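You operate a simulated robot arm through the tools that you are given. There is no shell and no other tool.

The job below is to be done with a simulated two-armed robot. You get a single attempt, and the scene is never put back.

TASK
Put one of the grey blocks from the steel table top on the right end of the table. Put the green scoop on the steel table top away on the front of the seed bench. Take the white round brush on the steel table top and put it away on the upper shelf of the teal rack. Push the top drawer of the blue cabinet shut. Take the card on the top of the side table and put it away on the front of the seed bench. Open the left door of the tall black cabinet, take the red disc from the front of the seed bench and leave it on the middle shelf of the tall black cabinet, then shut the door. Pull the wheels drawer open. Any order will do. Set down upright: card.

It is judged by the outcome, as a careful person would: the job done as asked, and still so three seconds after it is handed in. It fails if anything else is knocked over, pushed out of place, dropped, spilled or broken.

THE ROBOT
Two 7-joint arms with two-finger grippers on one trunk, on a base that moves. Base frame: it is fixed to the floor where the robot stands at the start and does not move with it; the origin is under the middle of the robot, x ahead of it, y to its left, z up. Units: cm, degrees, N and s.
The left shoulder is at the start at [6, 17.9, 121.1], the right one opposite. With the tool pointing down near the work surface each hand reaches from about 24 to 66 cm from the robot's upright axis, wherever it stands, measured 20 degrees to its own side. Places, roughly: card [25, 450, 100]; front of the seed bench (164x25 cm) [74, 314, 86]; green scoop [-150, 175, 100]; grey block (10x6x5 cm) [-140, 150, 90]; left door of the tall black cabinet [-120, 440, 90]; middle shelf of the tall black cabinet [-100, 460, 80]; red disc [75, 350, 75]; right end of the table [-150, 260, 90]; top drawer of the blue cabinet [-30, 420, 70]; upper shelf of the teal rack [-360, -80, 100]; wheels drawer [60, 110, 50]; white round brush (6x6x13 cm) [-170, 280, 90]. Payload 1.96 kg a hand.
The tool frame of a hand sits at the grasp point between the pads (the TCP): z along the fingers, y along the line on which they close. The tips reach 2 cm beyond it. The gripper opens to 7.2 cm; its body begins 3.8 cm behind the TCP.
Orientation is that of the tool frame in the base frame, as a unit quaternion [w, x, y, z]. With the fingers straight down and closing along the base's y, the tool's x points along the base's -x, its y along +y and its z along -z.

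THE INTERFACE
- The arms move only by the tool drive_tool. It takes "left_commands", "right_commands" or both (then of equal length, played together; a hand with none holds still); each is text: rows parted by semicolons, each of 7 numbers parted by spaces: the turn, a rotation vector about the base's x, y, z in units of 4 degrees (1.0 is 4 degrees), then the shift along the base's x, y, z in units of 40 mm (1.0 is 40 mm), then the opening, from 0 (shut) to 1 (fully open). In form: wx wy wz tx ty tz hand; .... A call has 1 to 20 rows; each row shifts and turns the commanded pose from where the row before left it. A call with a number of a shift or a turn outside -1 to 1 is refused whole. Each row takes 0.2 s and may step no farther than 5 cm and 8.6 degrees from the row before; otherwise, or with a gripper value out of range, the whole call is refused. Where a pose cannot be reached the arm comes as near as it can. A force on the tool above 40 N (or 10 N above the force at the start of the call, whichever is more), or a blocked arm, ends the call early, and 0.2 s more pass. Each finger travels about 15.3 cm/s and halts on what it meets, pressing with about 38 N; the grip force reading is that of the motor and also rises with nothing between the fingers. The clock runs only during rows and for 0.2 s after the last one: add rows that do not move to give the fingers time. The reply holds the time, the measured pose of the TCP, the force on the tool along the base axes, the opening and the grip force, in the units named above and with some noise, with the torque about the TCP (base axes, N m) and any sound that the robot's microphone picked up, and new pictures: "views" is both (left out), scene, wrist or none (wrist: the cameras of the hands that moved).
- Cameras (640 x 400 px; columns grow to the right, rows downward): "scene" is now at [2.24, 0.15, 176.49]; the picture's right is [0.02, -1.00, 0.00], its down [-0.74, -0.01, -0.68] and it looks along [0.68, 0.01, -0.74] (base axes); focal length 280 px, centre (320, 200). "left" rides on the left gripper at [7.1, -1.9, -8.2] in its tool frame; the picture's right is [0.26, 0.97, 0.00], its down [-0.67, 0.18, -0.72] and it looks along [-0.69, 0.19, 0.70] (tool axes); focal length 280 px, centre (320, 200). "right" rides on the right gripper at [7.1, 1.9, -8.2] in its tool frame; the picture's right is [-0.26, 0.97, 0.00], its down [-0.67, -0.18, -0.72] and it looks along [-0.69, -0.19, 0.70] (tool axes); focal length 280 px, centre (320, 200). There is no depth. A picture from a camera that has moved, and an enlarged one, comes with that camera's place and axes in the base frame and with its lens.
- move_column(by): slides the trunk up (or, below 0, down) by that many cm; the arms and the scene camera ride with it, the base frame stays. It gives what a move gives, with no picture.
- steer(legs): drives the robot by 1 to 6 legs, each [ahead, left, turn to the left] in cm, cm and degrees, along the robot's own axes; the way and the turn of a leg run together, so that a leg with both is an arc; at most 150 cm and 180 degrees a leg. The arms and the cameras ride along, it lands a little off, and it stops where it bumps. It gives what a move gives, and a new picture of the scene camera.
- aim_head(pan, tilt): turns the head with the scene camera to pan (to the left, within 86 degrees either way) and tilt (down, from -29 to 69), counted from straight ahead of the robot. It gives what a move gives, and a new picture of the scene camera.
- close_up(camera, box): a new picture of the part [left, top, right, bottom] of that camera's present view, enlarged. The clock stands still meanwhile.
- job_done(): hands the job in; it is judged then, once.

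Places have to be worked out from the pictures, the camera data and where the tool is seen. Open the grippers and draw the arms clear of the work before you hand the job in, unless the task says otherwise.

The tools are called after "Request:" as a command line: name --argument value ..., lists and objects as JSON in quotes. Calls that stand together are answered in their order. drive_tool: Moves the arms, as the interface text tells. Its arguments: {"type":"object","properties":{"left_commands":{"type":"string"},"right_commands":{"type":"string"},"views":{"type":"string","enum":["both","scene","wrist","none"]}},"required":[]} The other tools are called the same way: move_column (by) moves the trunk up or down; steer (legs) drives the base; aim_head (pan, tilt) turns the head that bears the scene camera; close_up (camera, box) takes an enlarged picture of a part of a camera's view; job_done () hands the job in.

At the start:

```text
time_s: 0.0
left_tool_pos: [50.86, 24.51, 116.84]
left_tool_rot: [0.0, 0.0, 1.0, 0.0]
left_contact_force: [-0.2, 0.2, -0.2]
left_ft_torque: [0.0, -0.01, -0.01]
left_finger_gap: 7.21
left_grip_force: 0.0
right_tool_pos: [38.73, -19.1, 118.71]
right_tool_rot: [0.0, 0.001, 1.0, 0.0]
right_contact_force: [-0.9, 1.0, -0.7]
right_ft_torque: [0.01, 0.03, -0.01]
right_finger_gap: 7.2
right_grip_force: 0.1
trunk travel left (down, up): [-85.6, 13.4]
robot x, y, heading: [0.17, -0.01, -0.1]
head pan, tilt (commanded): [1.1, 47.4]
```

scene: 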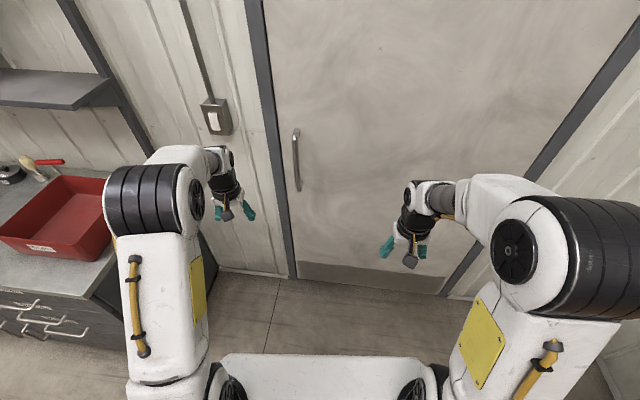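
right: 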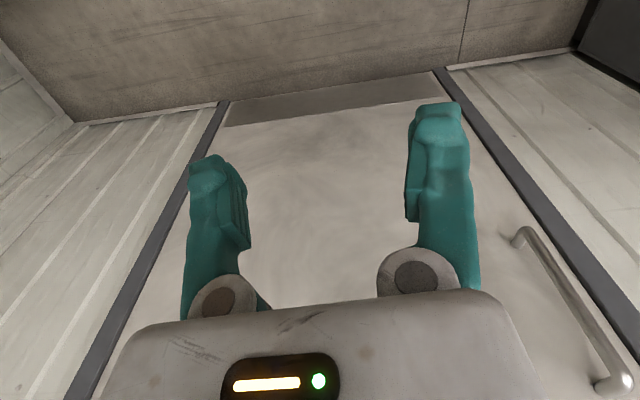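
left: 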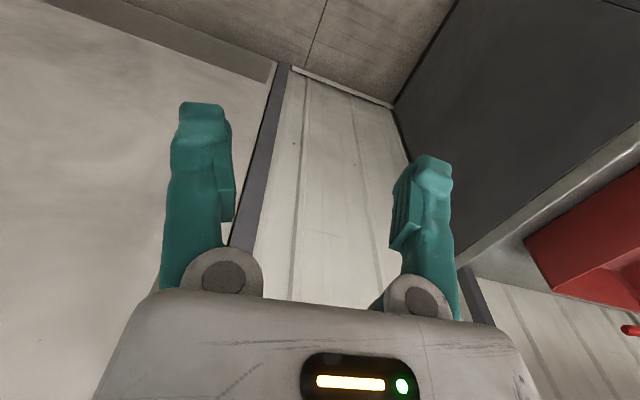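

The pictures show a door ahead and a bench with a red tray and drawers at left. I look around with the head first to map the room.

Request:
aim_head --pan 60 --tilt 25

Request:
aim_head --pan 86 --tilt 15

Request:
aim_head --pan -60 --tilt 20

```text
time_s: 1.3
left_tool_pos: [50.85, 24.57, 116.9]
left_tool_rot: [-0.001, -0.001, 1.0, 0.0]
left_contact_force: [0.7, 0.3, -0.6]
left_ft_torque: [0.01, 0.0, 0.01]
left_finger_gap: 7.21
left_grip_force: 0.0
right_tool_pos: [38.74, -19.1, 118.7]
right_tool_rot: [0.0, 0.0, 1.0, 0.0]
right_contact_force: [0.0, 1.1, 0.1]
right_ft_torque: [-0.02, -0.02, -0.01]
right_finger_gap: 7.21
right_grip_force: 0.1
trunk travel left (down, up): [-85.6, 13.4]
robot x, y, heading: [-0.11, 0.07, -0.4]
head pan, tilt (commanded): [60.0, 25.0]
camera scene: at [-1.07, 7.98, 179.88], right [0.87, -0.5, 0.0], down [-0.21, -0.37, -0.91], along [0.45, 0.78, -0.42], focal length 280 px, centre (320, 200)
```

scene: 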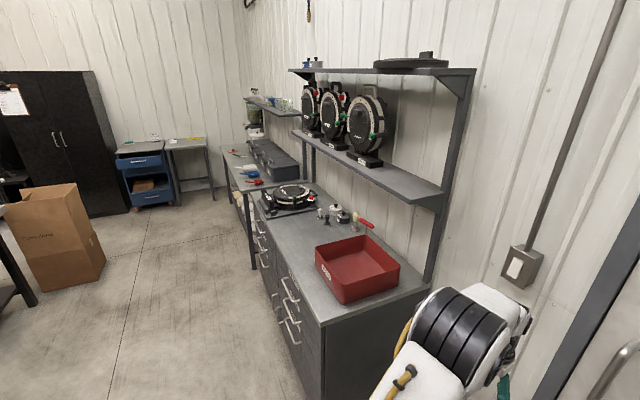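

```text
time_s: 2.2
left_tool_pos: [50.89, 24.47, 116.96]
left_tool_rot: [0.0, -0.001, 1.0, 0.0]
left_contact_force: [0.3, 0.3, 1.1]
left_ft_torque: [0.05, -0.01, 0.0]
left_finger_gap: 7.22
left_grip_force: 0.0
right_tool_pos: [38.69, -19.23, 118.75]
right_tool_rot: [0.0, 0.0, 1.0, -0.001]
right_contact_force: [-0.1, -0.6, -0.2]
right_ft_torque: [-0.03, 0.0, -0.01]
right_finger_gap: 7.2
right_grip_force: 0.1
trunk travel left (down, up): [-85.6, 13.4]
robot x, y, heading: [0.27, 0.36, -0.0]
head pan, tilt (commanded): [85.9, 15.0]
camera scene: at [-5.01, 9.31, 181.5], right [1.0, -0.07, 0.0], down [-0.02, -0.26, -0.97], along [0.07, 0.96, -0.26], focal length 280 px, centre (320, 200)
```

scene: 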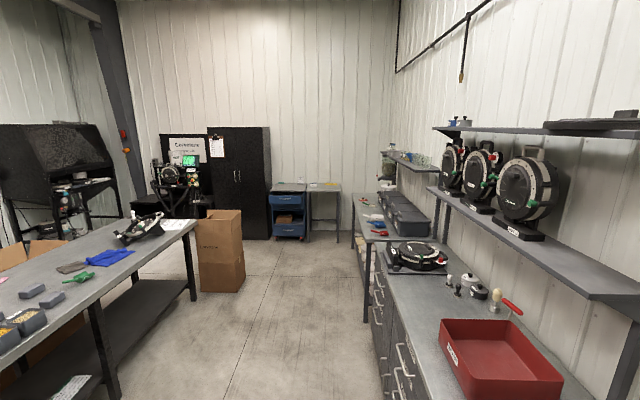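

```text
time_s: 4.5
left_tool_pos: [50.76, 24.55, 117.03]
left_tool_rot: [0.0, 0.0, 1.0, 0.001]
left_contact_force: [-0.6, 1.0, -0.4]
left_ft_torque: [-0.01, 0.0, 0.01]
left_finger_gap: 7.2
left_grip_force: 0.0
right_tool_pos: [38.63, -19.1, 118.64]
right_tool_rot: [0.001, -0.001, 1.0, 0.0]
right_contact_force: [0.1, 0.8, 0.1]
right_ft_torque: [-0.02, 0.03, -0.02]
right_finger_gap: 7.2
right_grip_force: 0.2
trunk travel left (down, up): [-85.6, 13.4]
robot x, y, heading: [-0.21, 0.08, -0.1]
head pan, tilt (commanded): [-60.0, 20.0]
camera scene: at [-1.03, -8.06, 180.69], right [-0.87, -0.5, 0.0], down [-0.17, 0.3, -0.94], along [0.47, -0.81, -0.34], focal length 280 px, centre (320, 200)
```

scene: 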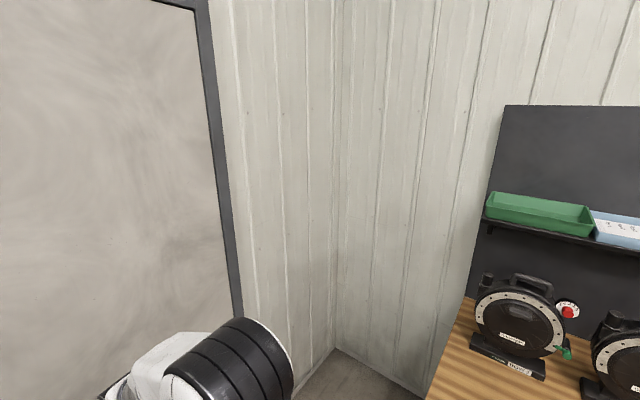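

The room is laid out: the bench with drawers along the +x wall, then the seed bench, side table, blue cabinet, black cabinet and the steel table at left. I take close-ups for the drawers and the steel table top.

Request:
aim_head --pan 80 --tilt 35

Request:
close_up --camera "scene" --box '[280, 150, 600, 350]'

Request:
close_up --camera "scene" --box '[0, 50, 240, 200]'

```text
time_s: 6.7
left_tool_pos: [50.85, 24.51, 116.83]
left_tool_rot: [0.0, 0.0, 1.0, 0.0]
left_contact_force: [-0.1, -0.2, 0.5]
left_ft_torque: [-0.02, 0.0, 0.01]
left_finger_gap: 7.2
left_grip_force: 0.0
right_tool_pos: [38.82, -19.14, 118.73]
right_tool_rot: [0.0, -0.001, 1.0, 0.0]
right_contact_force: [0.0, 0.6, 0.6]
right_ft_torque: [-0.02, 0.02, -0.03]
right_finger_gap: 7.22
right_grip_force: 0.0
trunk travel left (down, up): [-85.6, 13.4]
robot x, y, heading: [-0.19, -0.01, 0.1]
head pan, tilt (commanded): [80.0, 35.0]
camera scene: at [-4.15, 8.67, 178.31], right [0.98, -0.17, 0.0], down [-0.1, -0.56, -0.82], along [0.14, 0.81, -0.57], focal length 280 px, centre (320, 200)
```

scene: 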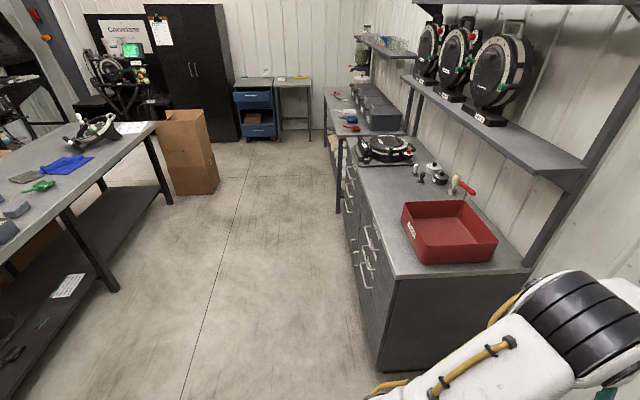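

```text
2.00 times, centred on (440, 250) of scene
camera zoom: at [-4.15, 8.67, 178.31], right [0.98, -0.17, 0.0], down [-0.1, -0.56, -0.82], along [0.14, 0.81, -0.57], focal length 561 px, centre (80, 100)
```

zoom: 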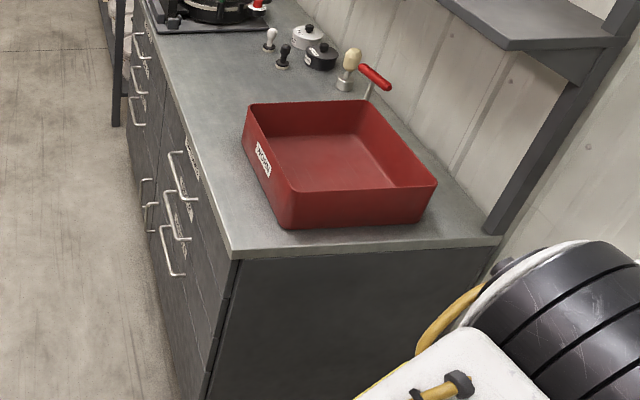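

```text
2.67 times, centred on (120, 125) of scene
camera zoom: at [-4.15, 8.67, 178.31], right [0.98, -0.17, 0.0], down [-0.1, -0.56, -0.82], along [0.14, 0.81, -0.57], focal length 748 px, centre (853, 400)
```

zoom: 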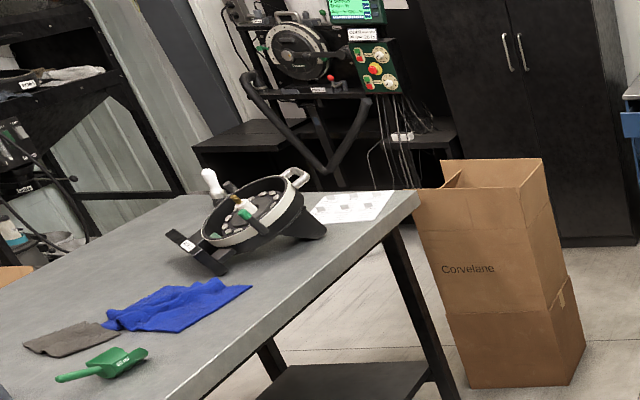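

The bench front is near x≈40, y from 77; the aisle is clear to about x≈-110. I strafe left to stand opposite the drawers to read their labels.

Request:
steer --legs '[[-30, 110, 0]]'

Request:
aim_head --pan 0 --tilt 60

```text
time_s: 12.4
left_tool_pos: [18.83, 132.78, 116.75]
left_tool_rot: [0.0, -0.008, 1.0, 0.001]
left_contact_force: [-0.2, 0.2, 0.0]
left_ft_torque: [-0.03, -0.01, -0.05]
left_finger_gap: 7.18
left_grip_force: 0.1
right_tool_pos: [7.45, 88.78, 118.72]
right_tool_rot: [0.0, -0.009, 1.0, 0.0]
right_contact_force: [0.4, -0.1, -0.3]
right_ft_torque: [-0.05, 0.0, 0.01]
right_finger_gap: 7.21
right_grip_force: 0.0
trunk travel left (down, up): [-85.6, 13.4]
robot x, y, heading: [-31.78, 107.32, 1.0]
head pan, tilt (commanded): [80.0, 35.0]
camera scene: at [-35.9, 115.92, 178.31], right [0.99, -0.16, 0.0], down [-0.09, -0.57, -0.82], along [0.13, 0.81, -0.57], focal length 280 px, centre (320, 200)
```

scene: 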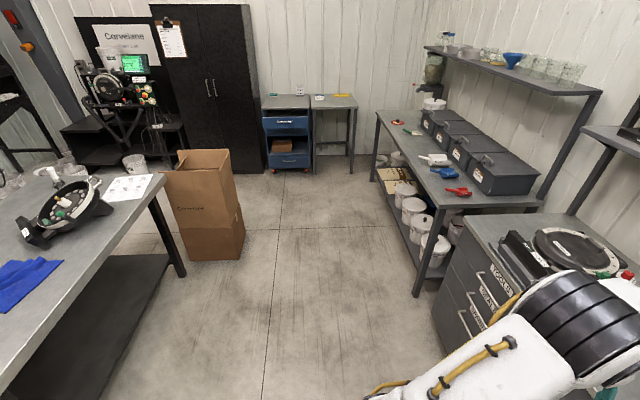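

```text
time_s: 14.0
left_tool_pos: [18.78, 132.64, 116.82]
left_tool_rot: [0.0, -0.009, 1.0, 0.0]
left_contact_force: [-0.1, 0.1, 0.4]
left_ft_torque: [0.01, 0.0, 0.01]
left_finger_gap: 7.2
left_grip_force: 0.0
right_tool_pos: [7.45, 88.87, 118.62]
right_tool_rot: [0.0, -0.009, 1.0, 0.0]
right_contact_force: [-0.3, 0.3, 0.3]
right_ft_torque: [0.01, 0.0, 0.01]
right_finger_gap: 7.21
right_grip_force: 0.0
trunk travel left (down, up): [-85.6, 13.4]
robot x, y, heading: [-31.35, 107.06, 1.4]
head pan, tilt (commanded): [0.0, 60.0]
camera scene: at [-30.62, 107.38, 174.88], right [0.02, -1.0, 0.0], down [-0.87, -0.02, -0.5], along [0.5, 0.01, -0.87], focal length 280 px, centre (320, 200)
```

scene: 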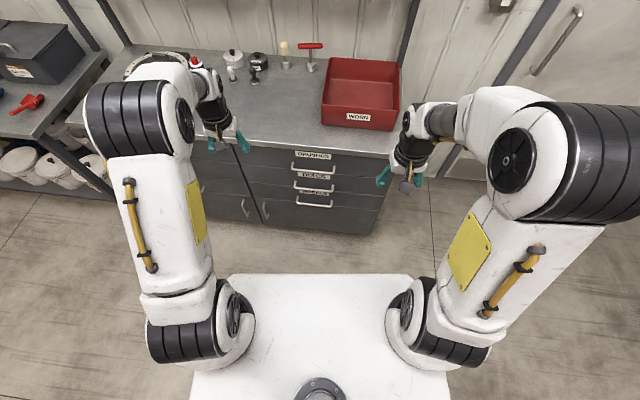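

Three labelled drawers on the right column are visible. I zoom in on them.

Request:
close_up --camera "scene" --box '[240, 135, 400, 235]'

Request:
aim_head --pan 45 --tilt 45

Request:
close_up --camera "scene" --box '[100, 100, 420, 300]'

```text
4.00 times, centred on (320, 185) of scene
camera zoom: at [-30.62, 107.38, 174.88], right [0.02, -1.0, 0.0], down [-0.87, -0.02, -0.5], along [0.5, 0.01, -0.87], focal length 1122 px, centre (320, 260)
```

zoom: 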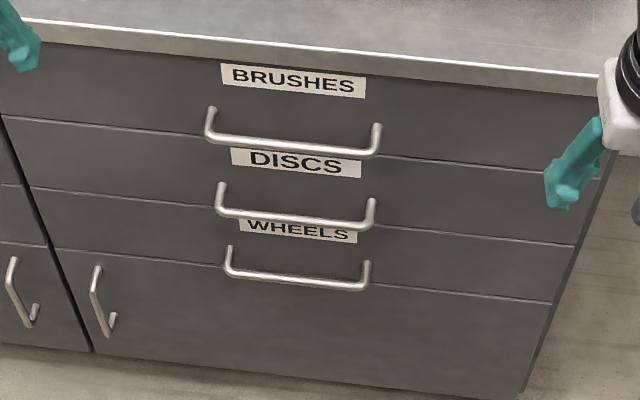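

```text
time_s: 15.1
left_tool_pos: [18.75, 132.65, 116.93]
left_tool_rot: [0.0, -0.009, 1.0, 0.0]
left_contact_force: [-0.3, 0.5, -0.2]
left_ft_torque: [0.02, 0.0, -0.02]
left_finger_gap: 7.2
left_grip_force: 0.0
right_tool_pos: [7.55, 88.89, 118.66]
right_tool_rot: [0.0, -0.007, 1.0, 0.001]
right_contact_force: [-0.3, 0.0, -0.3]
right_ft_torque: [0.0, -0.03, 0.02]
right_finger_gap: 7.22
right_grip_force: 0.1
trunk travel left (down, up): [-85.6, 13.4]
robot x, y, heading: [-31.78, 107.61, 0.9]
head pan, tilt (commanded): [45.0, 45.0]
camera scene: at [-31.63, 113.11, 176.82], right [0.72, -0.7, 0.0], down [-0.49, -0.51, -0.71], along [0.49, 0.51, -0.71], focal length 280 px, centre (320, 200)
```

scene: 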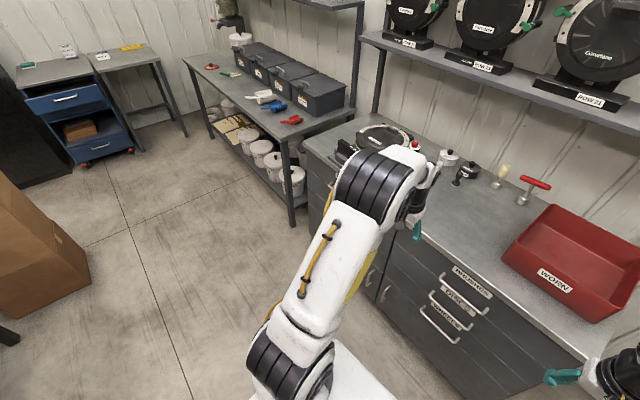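

```text
2.00 times, centred on (260, 200) of scene
camera zoom: at [-31.63, 113.11, 176.82], right [0.72, -0.7, 0.0], down [-0.49, -0.51, -0.71], along [0.49, 0.51, -0.71], focal length 561 px, centre (440, 200)
```

zoom: 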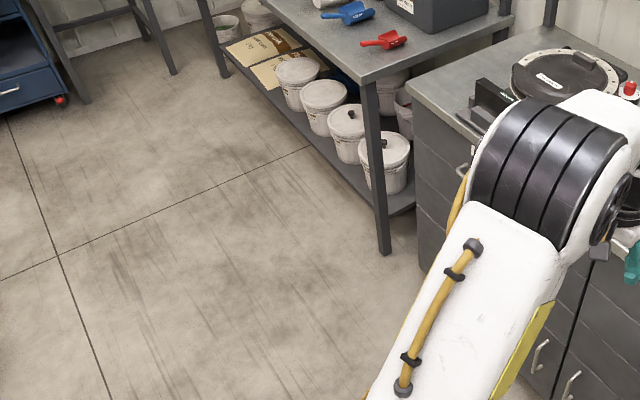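

The wheels drawer is the third of this column, handle around [38, 111, 50]. I leave it for the end so that it does not narrow the aisle, and turn left to survey the other places.

Request:
steer --legs '[[0, 0, 90]]'

Request:
aim_head --pan 70 --tilt 35

Request:
aim_head --pan 86 --tilt 5

```text
time_s: 19.4
left_tool_pos: [-58.87, 156.83, 116.87]
left_tool_rot: [0.0, 0.727, -0.687, 0.0]
left_contact_force: [0.2, -0.2, 0.2]
left_ft_torque: [0.03, 0.02, 0.01]
left_finger_gap: 7.2
left_grip_force: 0.0
right_tool_pos: [-14.61, 147.12, 118.64]
right_tool_rot: [0.0, 0.727, -0.687, 0.001]
right_contact_force: [-0.6, -1.0, 0.3]
right_ft_torque: [0.01, 0.0, 0.0]
right_finger_gap: 7.23
right_grip_force: 0.0
trunk travel left (down, up): [-85.6, 13.4]
robot x, y, heading: [-31.78, 107.72, 93.2]
head pan, tilt (commanded): [45.0, 45.0]
camera scene: at [-37.03, 106.83, 176.82], right [0.67, 0.74, 0.0], down [0.53, -0.47, -0.71], along [-0.53, 0.47, -0.71], focal length 280 px, centre (320, 200)
```

scene: 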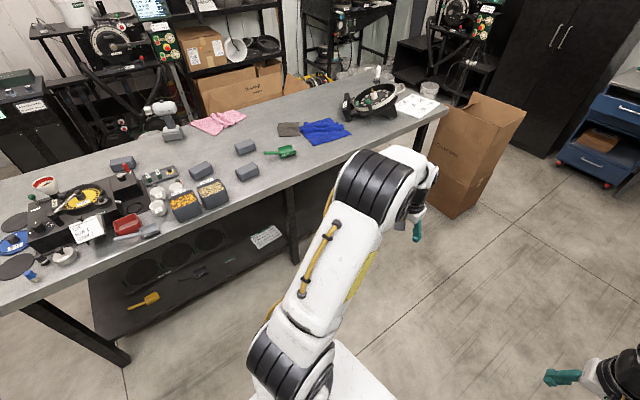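

```text
time_s: 20.3
left_tool_pos: [-58.96, 156.81, 116.85]
left_tool_rot: [0.0, 0.727, -0.687, 0.0]
left_contact_force: [-0.3, 0.5, -0.7]
left_ft_torque: [-0.03, -0.01, 0.03]
left_finger_gap: 7.21
left_grip_force: 0.0
right_tool_pos: [-14.6, 147.05, 118.59]
right_tool_rot: [0.0, 0.726, -0.687, 0.0]
right_contact_force: [0.2, -0.8, -0.2]
right_ft_torque: [0.01, 0.0, -0.03]
right_finger_gap: 7.21
right_grip_force: 0.1
trunk travel left (down, up): [-85.6, 13.4]
robot x, y, heading: [-31.51, 107.57, 93.1]
head pan, tilt (commanded): [70.0, 35.0]
camera scene: at [-39.4, 103.96, 178.3], right [0.29, 0.96, 0.0], down [0.55, -0.17, -0.82], along [-0.78, 0.24, -0.57], focal length 280 px, centre (320, 200)
```

scene: 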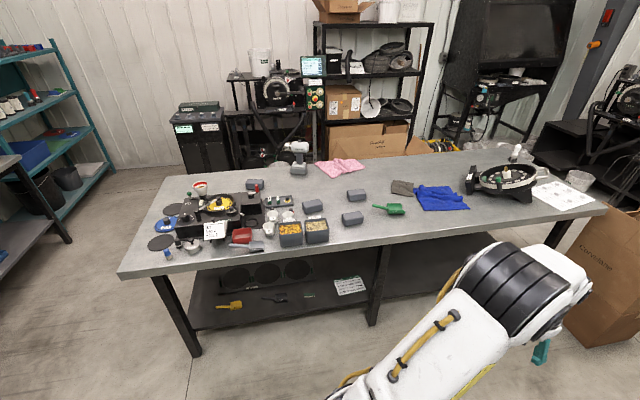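

```text
time_s: 21.2
left_tool_pos: [-58.92, 156.77, 116.84]
left_tool_rot: [-0.001, 0.727, -0.687, 0.0]
left_contact_force: [0.4, -0.5, -0.4]
left_ft_torque: [0.0, 0.01, -0.02]
left_finger_gap: 7.22
left_grip_force: 0.0
right_tool_pos: [-14.61, 147.08, 118.63]
right_tool_rot: [0.0, 0.727, -0.687, 0.0]
right_contact_force: [1.0, 0.5, -0.1]
right_ft_torque: [0.0, -0.01, 0.0]
right_finger_gap: 7.21
right_grip_force: 0.0
trunk travel left (down, up): [-85.6, 13.4]
robot x, y, heading: [-31.51, 107.11, 93.1]
head pan, tilt (commanded): [85.9, 5.0]
camera scene: at [-40.17, 101.55, 183.12], right [0.02, 1.0, 0.0], down [0.09, 0.0, -1.0], along [-1.0, 0.02, -0.09], focal length 280 px, centre (320, 200)
```

scene: 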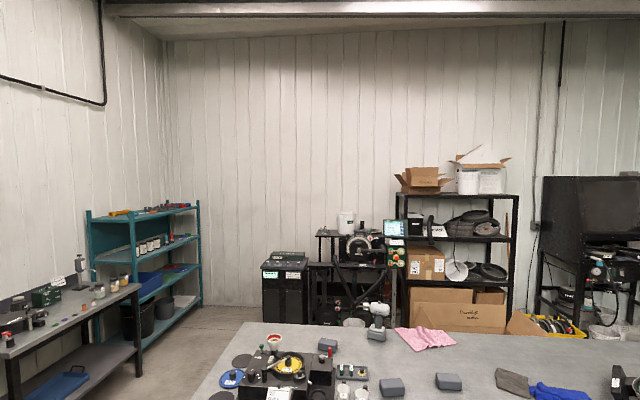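

The steel table shows several grey blocks, scoop, cloths, and the wheel on the right end; the teal rack stands in the far left corner. I zoom on the table items.

Request:
aim_head --pan 70 --tilt 40

Request:
close_up --camera "scene" --box '[120, 110, 440, 310]'

Request:
close_up --camera "scene" --box '[320, 80, 640, 280]'

```text
time_s: 22.2
left_tool_pos: [-58.87, 156.78, 116.81]
left_tool_rot: [0.0, 0.726, -0.687, 0.0]
left_contact_force: [-0.7, 0.2, 0.1]
left_ft_torque: [0.0, 0.01, -0.01]
left_finger_gap: 7.22
left_grip_force: 0.0
right_tool_pos: [-14.6, 147.14, 118.64]
right_tool_rot: [0.0, 0.727, -0.687, 0.001]
right_contact_force: [0.7, 0.8, 0.0]
right_ft_torque: [0.03, -0.02, 0.03]
right_finger_gap: 7.2
right_grip_force: 0.0
trunk travel left (down, up): [-85.6, 13.4]
robot x, y, heading: [-31.76, 107.56, 93.5]
head pan, tilt (commanded): [70.0, 40.0]
camera scene: at [-39.12, 103.85, 177.56], right [0.29, 0.96, 0.0], down [0.61, -0.19, -0.77], along [-0.73, 0.22, -0.64], focal length 280 px, centre (320, 200)
```

scene: 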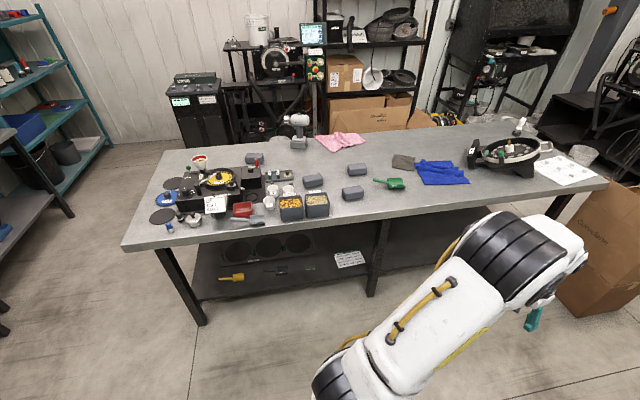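

```text
2.00 times, centred on (280, 210) of scene
camera zoom: at [-39.12, 103.85, 177.56], right [0.29, 0.96, 0.0], down [0.61, -0.19, -0.77], along [-0.73, 0.22, -0.64], focal length 561 px, centre (400, 180)
```

zoom: 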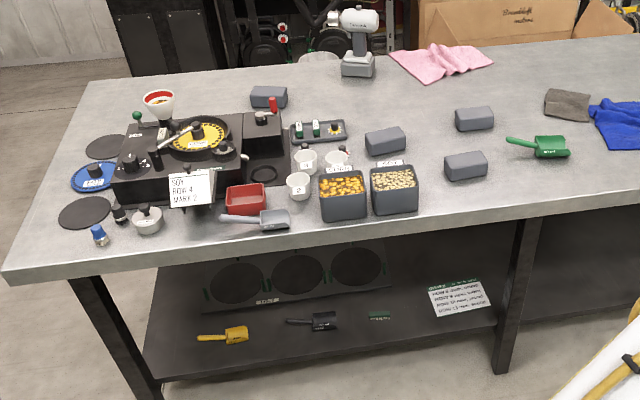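

```text
2.00 times, centred on (480, 180) of scene
camera zoom: at [-39.12, 103.85, 177.56], right [0.29, 0.96, 0.0], down [0.61, -0.19, -0.77], along [-0.73, 0.22, -0.64], focal length 561 px, centre (0, 240)
```

zoom: 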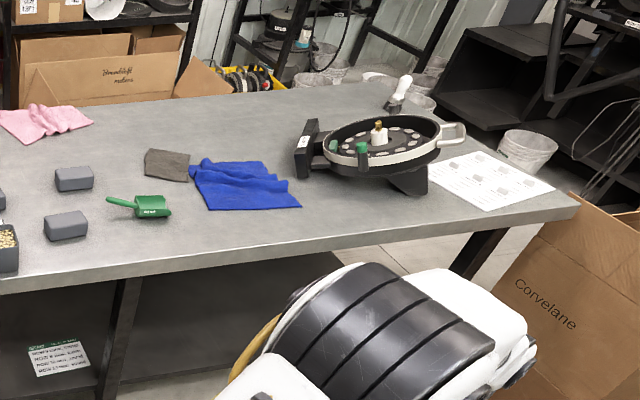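

Block A is judged at about [-140, 151], scoop [-143, 174], brush [-169, 285], table front edge x≈-112. I turn to face the table and edge toward it in front of the block.

Request:
steer --legs '[[0, 0, 86.7], [30, -28, 0]]'

Request:
aim_head --pan 0 --tilt 50

```text
time_s: 28.5
left_tool_pos: [-112.04, 110.66, 116.98]
left_tool_rot: [0.0, 1.0, 0.002, 0.0]
left_contact_force: [-1.1, 0.5, 0.7]
left_ft_torque: [0.01, -0.01, -0.01]
left_finger_gap: 7.19
left_grip_force: 0.1
right_tool_pos: [-100.1, 154.34, 118.67]
right_tool_rot: [0.0, 1.0, 0.002, 0.0]
right_contact_force: [0.9, 0.0, 0.2]
right_ft_torque: [0.01, -0.03, 0.01]
right_finger_gap: 7.2
right_grip_force: 0.1
trunk travel left (down, up): [-85.6, 13.4]
robot x, y, heading: [-61.29, 135.65, -179.9]
head pan, tilt (commanded): [70.0, 40.0]
camera scene: at [-57.9, 127.25, 177.54], right [-0.94, 0.34, 0.0], down [0.22, 0.61, -0.77], along [-0.26, -0.72, -0.64], focal length 280 px, centre (320, 200)
```

scene: 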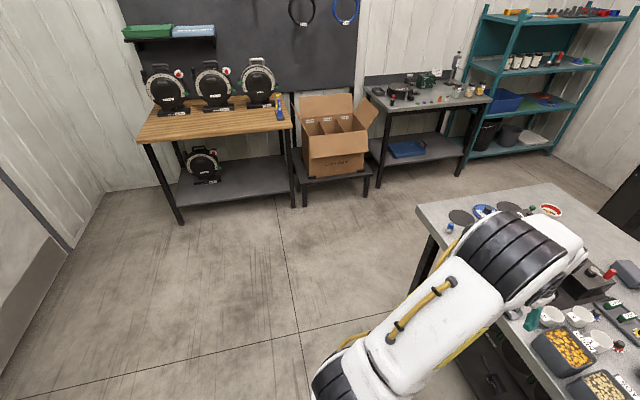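

```text
time_s: 29.9
left_tool_pos: [-112.11, 110.63, 116.89]
left_tool_rot: [0.001, 1.0, 0.001, 0.001]
left_contact_force: [0.1, -0.3, 0.3]
left_ft_torque: [0.0, -0.01, 0.02]
left_finger_gap: 7.19
left_grip_force: 0.1
right_tool_pos: [-100.16, 154.46, 118.57]
right_tool_rot: [0.0, 1.0, 0.001, 0.0]
right_contact_force: [-0.2, 0.0, 0.0]
right_ft_torque: [0.03, -0.01, -0.02]
right_finger_gap: 7.2
right_grip_force: 0.1
trunk travel left (down, up): [-85.6, 13.4]
robot x, y, heading: [-61.22, 135.76, -179.7]
head pan, tilt (commanded): [0.0, 50.0]
camera scene: at [-62.82, 135.32, 176.13], right [0.0, 1.0, 0.0], down [0.77, 0.0, -0.64], along [-0.64, 0.0, -0.77], focal length 280 px, centre (320, 200)
```

scene: 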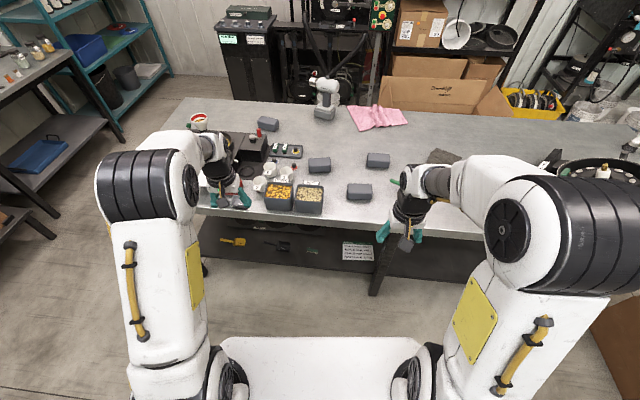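

Now the view over the table is good; block A sits near [-140, 151]. I zoom in to measure the blocks and the edge.

Request:
close_up --camera "scene" --box '[300, 140, 460, 240]'

```text
4.00 times, centred on (380, 190) of scene
camera zoom: at [-62.82, 135.32, 176.13], right [0.0, 1.0, 0.0], down [0.77, 0.0, -0.64], along [-0.64, 0.0, -0.77], focal length 1122 px, centre (80, 240)
```

zoom: 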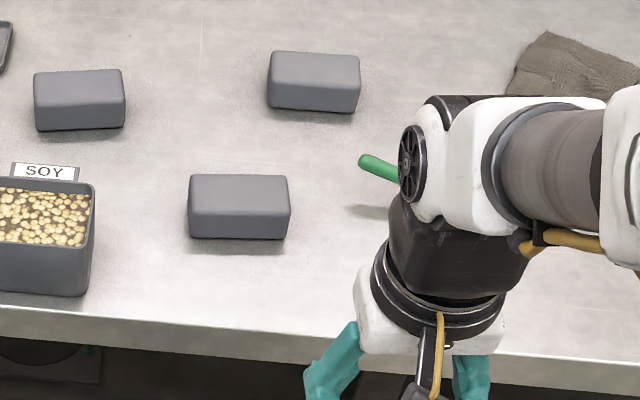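

Block top is about z≈93 on a table at z≈88, block centre ≈[-139.3, 151.5]. I move 17 cm closer, then turn the right hand 90° so that it closes along x.

Request:
steer --legs '[[17, 0, 0]]'

Request:
drive_tool --right_commands "0 0 1 0 0 0 1;0 0 1 0 0 0 1;0 0 1 0 0 0 1;0 0 1 0 0 0 1;0 0 1 0 0 0 1;0 0 1 0 0 0 1;0 0 1 0 0 0 1;0 0 1 0 0 0 1;0 0 1 0 0 0 1;0 0 1 0 0 0 1;0 0 1 0 0 0 1;0 0 1 0 0 0 1;0 0 1 0 0 0 1;0 0 1 0 0 0 1;0 0 1 0 0 0 1;0 0 1 0 0 0 1;0 0 1 0 0 0 1;0 0 1 0 0 0 1;0 0 1 0 0 0 1;0 0 1 0 0 0 1" --left_commands "0 0 0 0 0 0.2 1;0 0 0 0 0 0.2 1;0 0 0 0 0 0.2 1;0 0 0 0 0 0.2 1;0 0 0 0 0 0.2 1;0 0 0 0 0 0.2 1;0 0 0 0 0 0.2 1;0 0 0 0 0 0.2 1;0 0 0 0 0 0.2 1;0 0 0 0 0 0.2 1;0 0 0 0 0 0 1;0 0 0 0 0 0 1;0 0 0 0 0 0 1;0 0 0 0 0 0 1;0 0 0 0 0 0 1;0 0 0 0 0 0 1;0 0 0 0 0 0 1;0 0 0 0 0 0 1;0 0 0 0 0 0 1;0 0 0 0 0 0 1" --views "both"

```text
time_s: 31.3
left_tool_pos: [-128.34, 110.56, 116.99]
left_tool_rot: [0.0, 1.0, 0.002, -0.001]
left_contact_force: [0.3, 0.8, 0.4]
left_ft_torque: [-0.03, 0.0, 0.03]
left_finger_gap: 7.2
left_grip_force: 0.0
right_tool_pos: [-116.45, 154.2, 118.71]
right_tool_rot: [0.0, 1.0, 0.003, 0.0]
right_contact_force: [0.5, 1.1, 0.1]
right_ft_torque: [-0.03, 0.05, -0.01]
right_finger_gap: 7.17
right_grip_force: 0.0
trunk travel left (down, up): [-85.6, 13.4]
robot x, y, heading: [-78.08, 135.13, -179.5]
head pan, tilt (commanded): [0.0, 50.0]
camera scene: at [-78.98, 135.25, 176.14], right [-0.01, 1.0, 0.0], down [0.76, 0.0, -0.64], along [-0.64, 0.0, -0.76], focal length 280 px, centre (320, 200)
```

scene: 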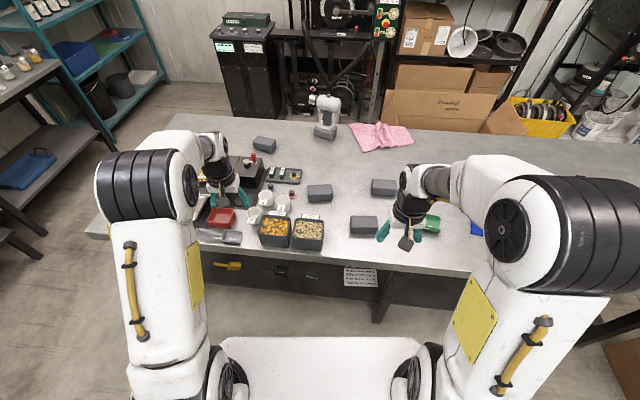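

```text
time_s: 35.5
left_tool_pos: [-128.72, 110.55, 117.75]
left_tool_rot: [-0.001, 1.0, 0.002, -0.001]
left_contact_force: [0.1, 0.0, 0.3]
left_ft_torque: [-0.02, 0.01, -0.03]
left_finger_gap: 7.2
left_grip_force: 0.0
left hand out of reach, approached as far as the arm can: row 2, 3, 4, 5, 6, 7, 8, 9, 10
right_tool_pos: [-116.75, 154.19, 118.55]
right_tool_rot: [0.0, 0.764, 0.646, 0.0]
right_contact_force: [0.0, 0.2, 0.4]
right_ft_torque: [-0.01, -0.01, 0.0]
right_finger_gap: 7.18
right_grip_force: 0.1
trunk travel left (down, up): [-85.6, 13.4]
robot x, y, heading: [-77.92, 135.2, -179.8]
head pan, tilt (commanded): [0.0, 50.0]
camera scene: at [-79.33, 135.25, 176.13], right [-0.01, 1.0, 0.0], down [0.77, 0.0, -0.64], along [-0.64, 0.0, -0.77], focal length 280 px, centre (320, 200)
camera right: at [-113.76, 160.82, 126.74], right [0.91, -0.42, 0.0], down [-0.29, -0.63, 0.72], along [-0.3, -0.65, -0.7], focal length 280 px, centre (320, 200)
camera left: at [-121.52, 112.35, 125.8], right [0.27, -0.96, 0.0], down [-0.67, -0.19, 0.72], along [-0.69, -0.19, -0.7], focal length 280 px, centre (320, 200)
```

scene: 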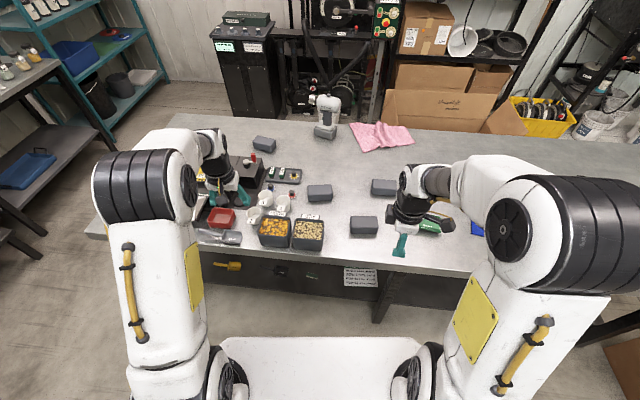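
right: 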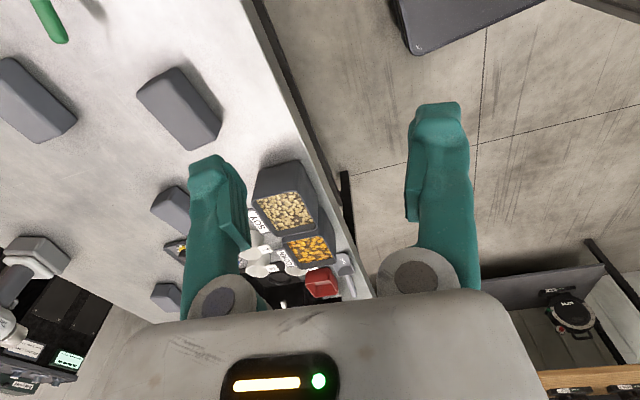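
left: 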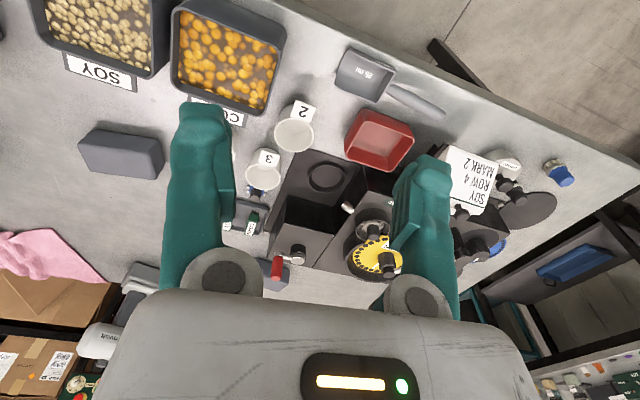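

Right wrist camera confirms block A near [-138, 152]. I finish the turn and bring the right hand above the block.

Request:
drive_tool --right_commands "0 0 0.42 -0.94 -0.1 0 1;0 0 0.42 -0.94 -0.1 0 1;0 0 0.42 -0.94 -0.1 0 1;0 0 0.42 -0.94 -0.1 0 1;0 0 0.42 -0.94 -0.1 0 1;0 0 0.42 -0.94 -0.1 0 1;0 0 0 0 0 -0.9 1;0 0 0 0 0 -0.9 1;0 0 0 0 0 -0.9 1;0 0 0 0 0 0 1" --views "both"

```text
time_s: 37.7
left_tool_pos: [-128.56, 110.59, 117.82]
left_tool_rot: [0.0, 1.0, 0.003, 0.0]
left_contact_force: [-0.1, -0.5, 0.4]
left_ft_torque: [-0.02, 0.03, 0.01]
left_finger_gap: 7.22
left_grip_force: 0.1
right_tool_pos: [-128.11, 153.2, 107.73]
right_tool_rot: [0.0, 0.726, 0.688, -0.001]
right_contact_force: [-0.3, -0.3, 0.2]
right_ft_torque: [0.03, 0.02, -0.01]
right_finger_gap: 7.21
right_grip_force: 0.0
right hand out of reach, approached as far as the arm can: row 4, 5, 6
trunk travel left (down, up): [-85.6, 13.4]
robot x, y, heading: [-77.62, 135.21, -179.6]
head pan, tilt (commanded): [0.0, 50.0]
camera scene: at [-79.28, 135.24, 176.13], right [-0.01, 1.0, 0.0], down [0.77, 0.0, -0.64], along [-0.64, 0.0, -0.77], focal length 280 px, centre (320, 200)
camera right: at [-125.94, 160.11, 115.78], right [0.95, -0.31, 0.0], down [-0.22, -0.66, 0.72], along [-0.22, -0.68, -0.7], focal length 280 px, centre (320, 200)
```

scene: 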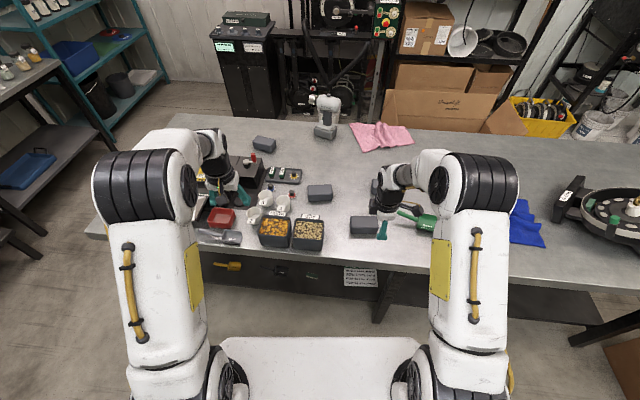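
right: 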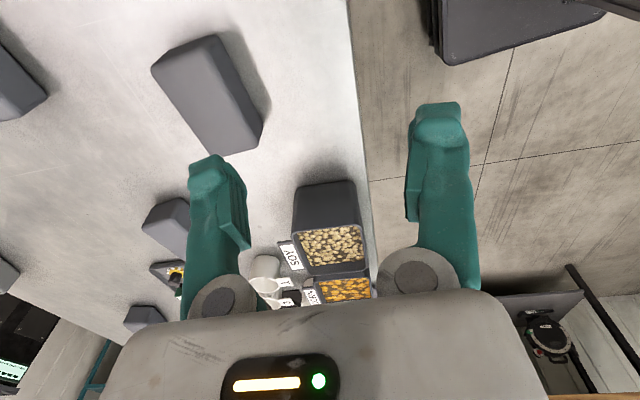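

The high reach was limited; now lower, I shift the remaining ~11 cm in -x and correct the turn by 3°.

Request:
drive_tool --right_commands "0 0 0.35 -0.9 -0.15 0 1;0 0 0.35 -0.9 -0.15 0 1;0 0 0 -0.9 -0.15 0 1;0 0 0 0 0 0 1" --views "both"

```text
time_s: 38.7
left_tool_pos: [-128.61, 110.46, 117.72]
left_tool_rot: [0.0, 1.0, 0.003, 0.0]
left_contact_force: [-0.3, -0.7, -0.7]
left_ft_torque: [0.02, 0.01, -0.01]
left_finger_gap: 7.24
left_grip_force: 0.0
right_tool_pos: [-136.55, 151.79, 107.5]
right_tool_rot: [0.0, 0.708, 0.706, -0.001]
right_contact_force: [-0.6, 0.3, 0.5]
right_ft_torque: [0.0, -0.01, 0.0]
right_finger_gap: 7.19
right_grip_force: 0.0
right hand out of reach, approached as far as the arm can: row 3
trunk travel left (down, up): [-85.6, 13.4]
robot x, y, heading: [-77.95, 135.44, -179.9]
head pan, tilt (commanded): [0.0, 50.0]
camera scene: at [-79.32, 135.26, 176.13], right [-0.01, 1.0, 0.0], down [0.77, 0.0, -0.64], along [-0.64, 0.0, -0.77], focal length 280 px, centre (320, 200)
camera right: at [-134.66, 158.81, 115.67], right [0.96, -0.27, 0.0], down [-0.18, -0.67, 0.72], along [-0.19, -0.69, -0.7], focal length 280 px, centre (320, 200)
```

scene: 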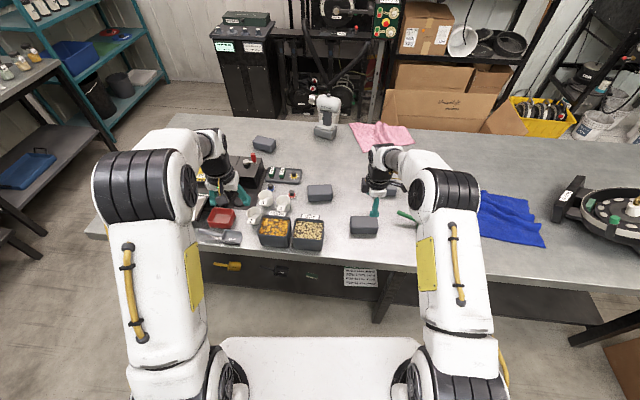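
right: 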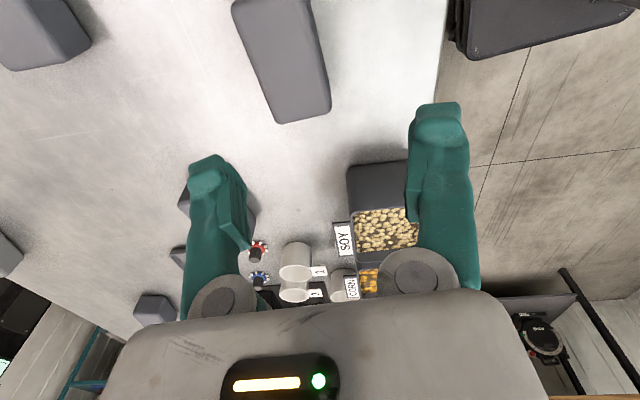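

The block's x extent measures -141.7 to -136.6, centre ≈[-139.1, 151.6]. I shift 2.6 cm and descend partly.

Request:
drive_tool --right_commands "0 0 0 0 0 -0.5 1;0 0 0 -0.33 0 -0.5 1;0 0 0 -0.32 0 -0.5 1;0 0 0 0 0 -0.5 1;0 0 0 0 0 0 1" --views "wrist"

```text
time_s: 39.9
left_tool_pos: [-128.67, 110.55, 117.74]
left_tool_rot: [0.0, 1.0, 0.002, 0.0]
left_contact_force: [0.4, -0.6, 0.2]
left_ft_torque: [-0.01, -0.05, 0.0]
left_finger_gap: 7.18
left_grip_force: 0.0
right_tool_pos: [-138.07, 151.75, 101.49]
right_tool_rot: [0.0, 0.708, 0.706, 0.0]
right_contact_force: [0.4, -0.4, 0.8]
right_ft_torque: [-0.01, 0.0, -0.05]
right_finger_gap: 7.2
right_grip_force: 0.1
right hand out of reach, approached as far as the arm can: row 3
trunk travel left (down, up): [-85.6, 13.4]
robot x, y, heading: [-77.83, 135.4, -179.8]
head pan, tilt (commanded): [0.0, 50.0]
camera right: at [-136.12, 158.79, 109.61], right [0.96, -0.27, 0.0], down [-0.18, -0.67, 0.72], along [-0.19, -0.69, -0.7], focal length 280 px, centre (320, 200)
```

right: 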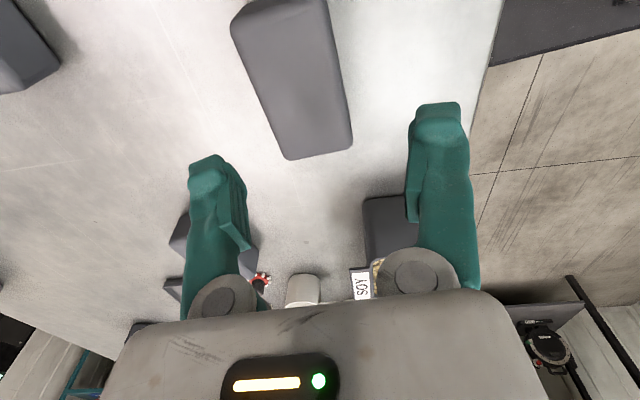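

The arm is near its reach limit, so I drive the base 4 cm closer.

Request:
steer --legs '[[4, 0, 0]]'

Request:
close_up --camera "right" --box '[160, 0, 480, 200]'

```text
time_s: 40.8
left_tool_pos: [-132.07, 110.52, 117.94]
left_tool_rot: [0.0, 1.0, 0.003, -0.002]
left_contact_force: [1.2, 0.5, 0.3]
left_ft_torque: [0.02, 0.07, -0.01]
left_finger_gap: 7.19
left_grip_force: 0.1
right_tool_pos: [-141.63, 151.88, 101.72]
right_tool_rot: [-0.002, 0.708, 0.706, -0.001]
right_contact_force: [0.6, 0.3, 0.2]
right_ft_torque: [0.02, 0.01, 0.02]
right_finger_gap: 7.22
right_grip_force: 0.0
trunk travel left (down, up): [-85.6, 13.4]
robot x, y, heading: [-81.75, 135.3, -179.6]
head pan, tilt (commanded): [0.0, 50.0]
camera scene: at [-82.49, 135.23, 176.15], right [0.0, 1.0, 0.0], down [0.76, 0.0, -0.65], along [-0.65, 0.0, -0.76], focal length 280 px, centre (320, 200)
```

scene: 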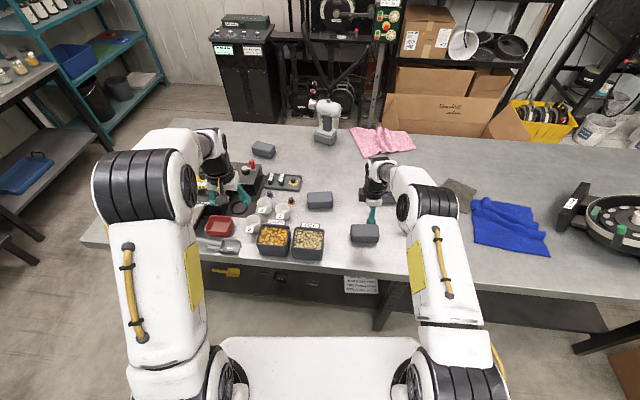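

```text
2.00 times, centred on (320, 100) of right
camera zoom: at [-139.58, 158.81, 109.94], right [0.96, -0.27, -0.01], down [-0.18, -0.67, 0.72], along [-0.19, -0.69, -0.7], focal length 561 px, centre (320, 400)
```

zoom: 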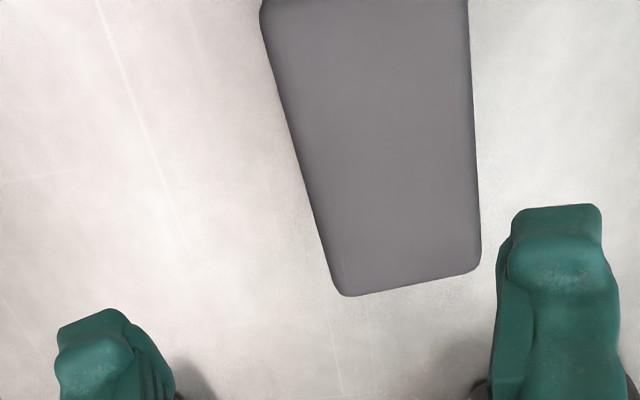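

Block centre reads x≈-139.4, y≈152; the hand is at -141.6. I shift +2.2 cm, descend to z≈91 and close.

Request:
drive_tool --right_commands "0 0 0 0.28 0 0 1;0 0 0 0.27 0 0 1;0 0 0 0 0 0 1;0 0 0 0 0 -0.7 1;0 0 0 0 0 -0.7 1;0 0 0 0 0 -0.7 1;0 0 0 0 0 -0.55 1;0 0 0 0 0 0 1" --views "both"

```text
time_s: 42.6
left_tool_pos: [-132.72, 110.45, 117.76]
left_tool_rot: [0.0, 1.0, 0.002, 0.0]
left_contact_force: [-0.5, -1.1, -0.6]
left_ft_torque: [0.0, -0.01, 0.0]
left_finger_gap: 7.18
left_grip_force: 0.0
right_tool_pos: [-139.75, 152.08, 90.77]
right_tool_rot: [-0.001, 0.708, 0.707, 0.0]
right_contact_force: [1.5, -0.7, 2.9]
right_ft_torque: [0.02, -0.03, 0.02]
right_finger_gap: 7.19
right_grip_force: 0.0
trunk travel left (down, up): [-85.6, 13.4]
robot x, y, heading: [-81.79, 134.85, -179.8]
head pan, tilt (commanded): [0.0, 50.0]
camera scene: at [-83.31, 135.22, 176.13], right [0.0, 1.0, 0.0], down [0.77, 0.0, -0.64], along [-0.64, 0.0, -0.77], focal length 280 px, centre (320, 200)
camera right: at [-137.8, 159.01, 98.85], right [0.96, -0.27, 0.0], down [-0.19, -0.67, 0.72], along [-0.19, -0.69, -0.7], focal length 280 px, centre (320, 200)
```

scene: 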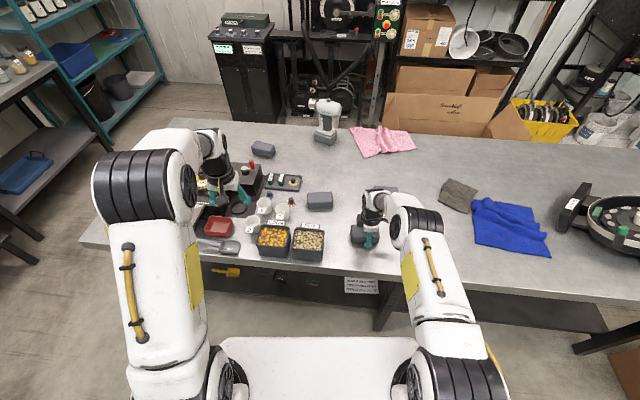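
right: 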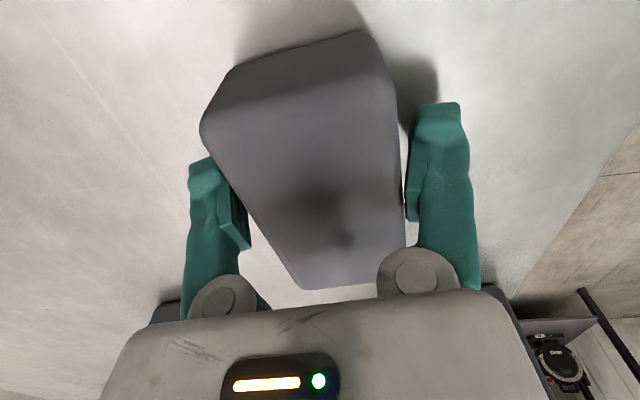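

The fingers straddle the block with a slight force reading at z 90.8. I close the hand and lift slightly.

Request:
drive_tool --right_commands "0 0 0 0 0 0.05 0.6;0 0 0 0 0 0 0.5;0 0 0 0 0 0 0.4;0 0 0 0 0 0 0.4;0 0 0 0 0 0 0.4;0 0 0 0 0 0.5 0.4;0 0 0 0 0 0.5 0.4;0 0 0 0 0 0.5 0.4;0 0 0 0 0 0 0.4" --views "both"

```text
time_s: 44.6
left_tool_pos: [-132.62, 110.5, 117.78]
left_tool_rot: [0.001, 1.0, 0.002, 0.001]
left_contact_force: [1.0, 0.2, -0.9]
left_ft_torque: [0.02, 0.0, 0.0]
left_finger_gap: 7.16
left_grip_force: 0.0
right_tool_pos: [-139.83, 151.88, 97.21]
right_tool_rot: [-0.001, 0.708, 0.706, 0.0]
right_contact_force: [0.2, -0.2, 0.0]
right_ft_torque: [0.0, 0.0, 0.01]
right_finger_gap: 5.37
right_grip_force: 37.8
trunk travel left (down, up): [-85.6, 13.4]
robot x, y, heading: [-81.99, 135.37, -179.7]
head pan, tilt (commanded): [0.0, 50.0]
camera scene: at [-83.34, 135.23, 176.13], right [0.0, 1.0, 0.0], down [0.77, 0.0, -0.64], along [-0.64, 0.0, -0.77], focal length 280 px, centre (320, 200)
camera right: at [-137.91, 158.85, 105.32], right [0.96, -0.27, 0.0], down [-0.18, -0.67, 0.72], along [-0.19, -0.69, -0.7], focal length 280 px, centre (320, 200)
```

scene: 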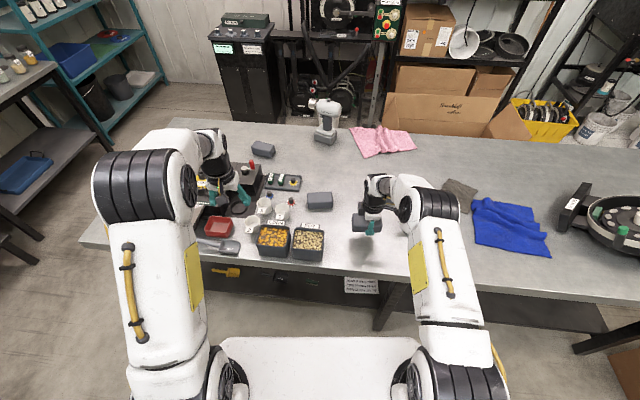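
right: 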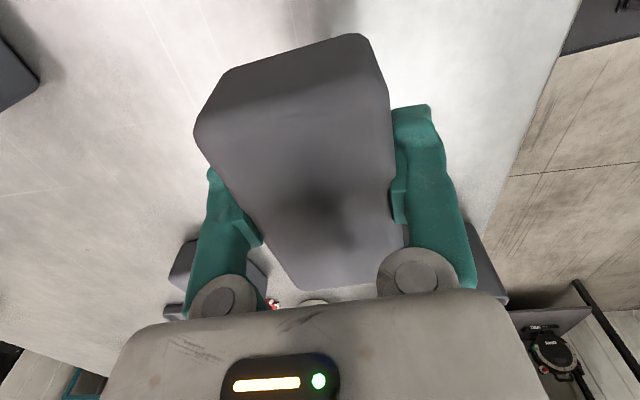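

The block is held (gap 5.4, grip 38 N). I raise and draw it back toward me, then strafe right 58 cm so that the left hand stands over the scoop.

Request:
drive_tool --right_commands "0 0 0 0.4 0 0.6 0.4;0 0 0 0.6 0 0.6 0.4;0 0 0 0.8 0 0.6 0.4;0 0 0 0.8 0 0.6 0.4;0 0 0 0.8 0 0.5 0.4;0 0 0 0.8 0 0.3 0.4;0 0 0 0.8 0 0 0.4;0 0 0 0 0 0 0.4" --views "none"

Request:
steer --legs '[[0, -58, 0]]'

```text
time_s: 46.4
left_tool_pos: [-132.76, 110.48, 117.71]
left_tool_rot: [0.001, 1.0, 0.002, 0.001]
left_contact_force: [0.2, -0.4, -0.4]
left_ft_torque: [-0.03, -0.01, 0.0]
left_finger_gap: 7.21
left_grip_force: 0.1
right_tool_pos: [-120.04, 151.86, 109.97]
right_tool_rot: [0.0, 0.708, 0.706, 0.0]
right_contact_force: [-0.7, -0.4, 0.6]
right_ft_torque: [0.0, -0.03, 0.0]
right_finger_gap: 5.39
right_grip_force: 38.3
trunk travel left (down, up): [-85.6, 13.4]
robot x, y, heading: [-81.82, 135.22, -179.8]
head pan, tilt (commanded): [0.0, 50.0]
```

```text
time_s: 49.7
left_tool_pos: [-132.77, 168.49, 117.64]
left_tool_rot: [-0.001, 1.0, -0.002, 0.0]
left_contact_force: [0.7, -0.1, -0.4]
left_ft_torque: [-0.02, -0.03, 0.0]
left_finger_gap: 7.21
left_grip_force: 0.0
right_tool_pos: [-119.87, 209.78, 109.8]
right_tool_rot: [-0.002, 0.711, 0.703, -0.001]
right_contact_force: [-0.7, -0.9, -0.3]
right_ft_torque: [0.02, 0.02, -0.01]
right_finger_gap: 5.37
right_grip_force: 38.2
trunk travel left (down, up): [-85.6, 13.4]
robot x, y, heading: [-81.45, 192.96, 179.9]
head pan, tilt (commanded): [0.0, 50.0]
camera scene: at [-83.34, 192.77, 176.13], right [0.0, 1.0, 0.0], down [0.77, 0.0, -0.64], along [-0.64, 0.0, -0.77], focal length 280 px, centre (320, 200)
```

scene: 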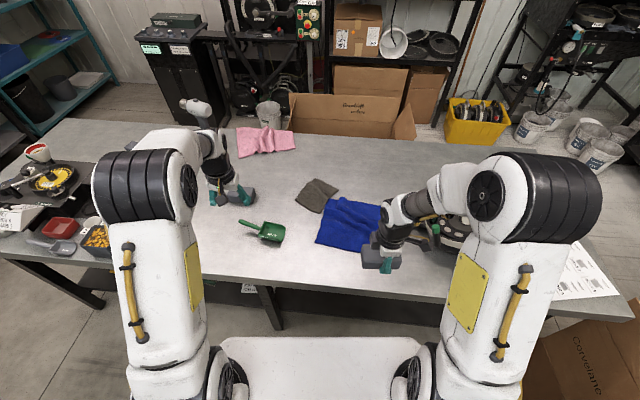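

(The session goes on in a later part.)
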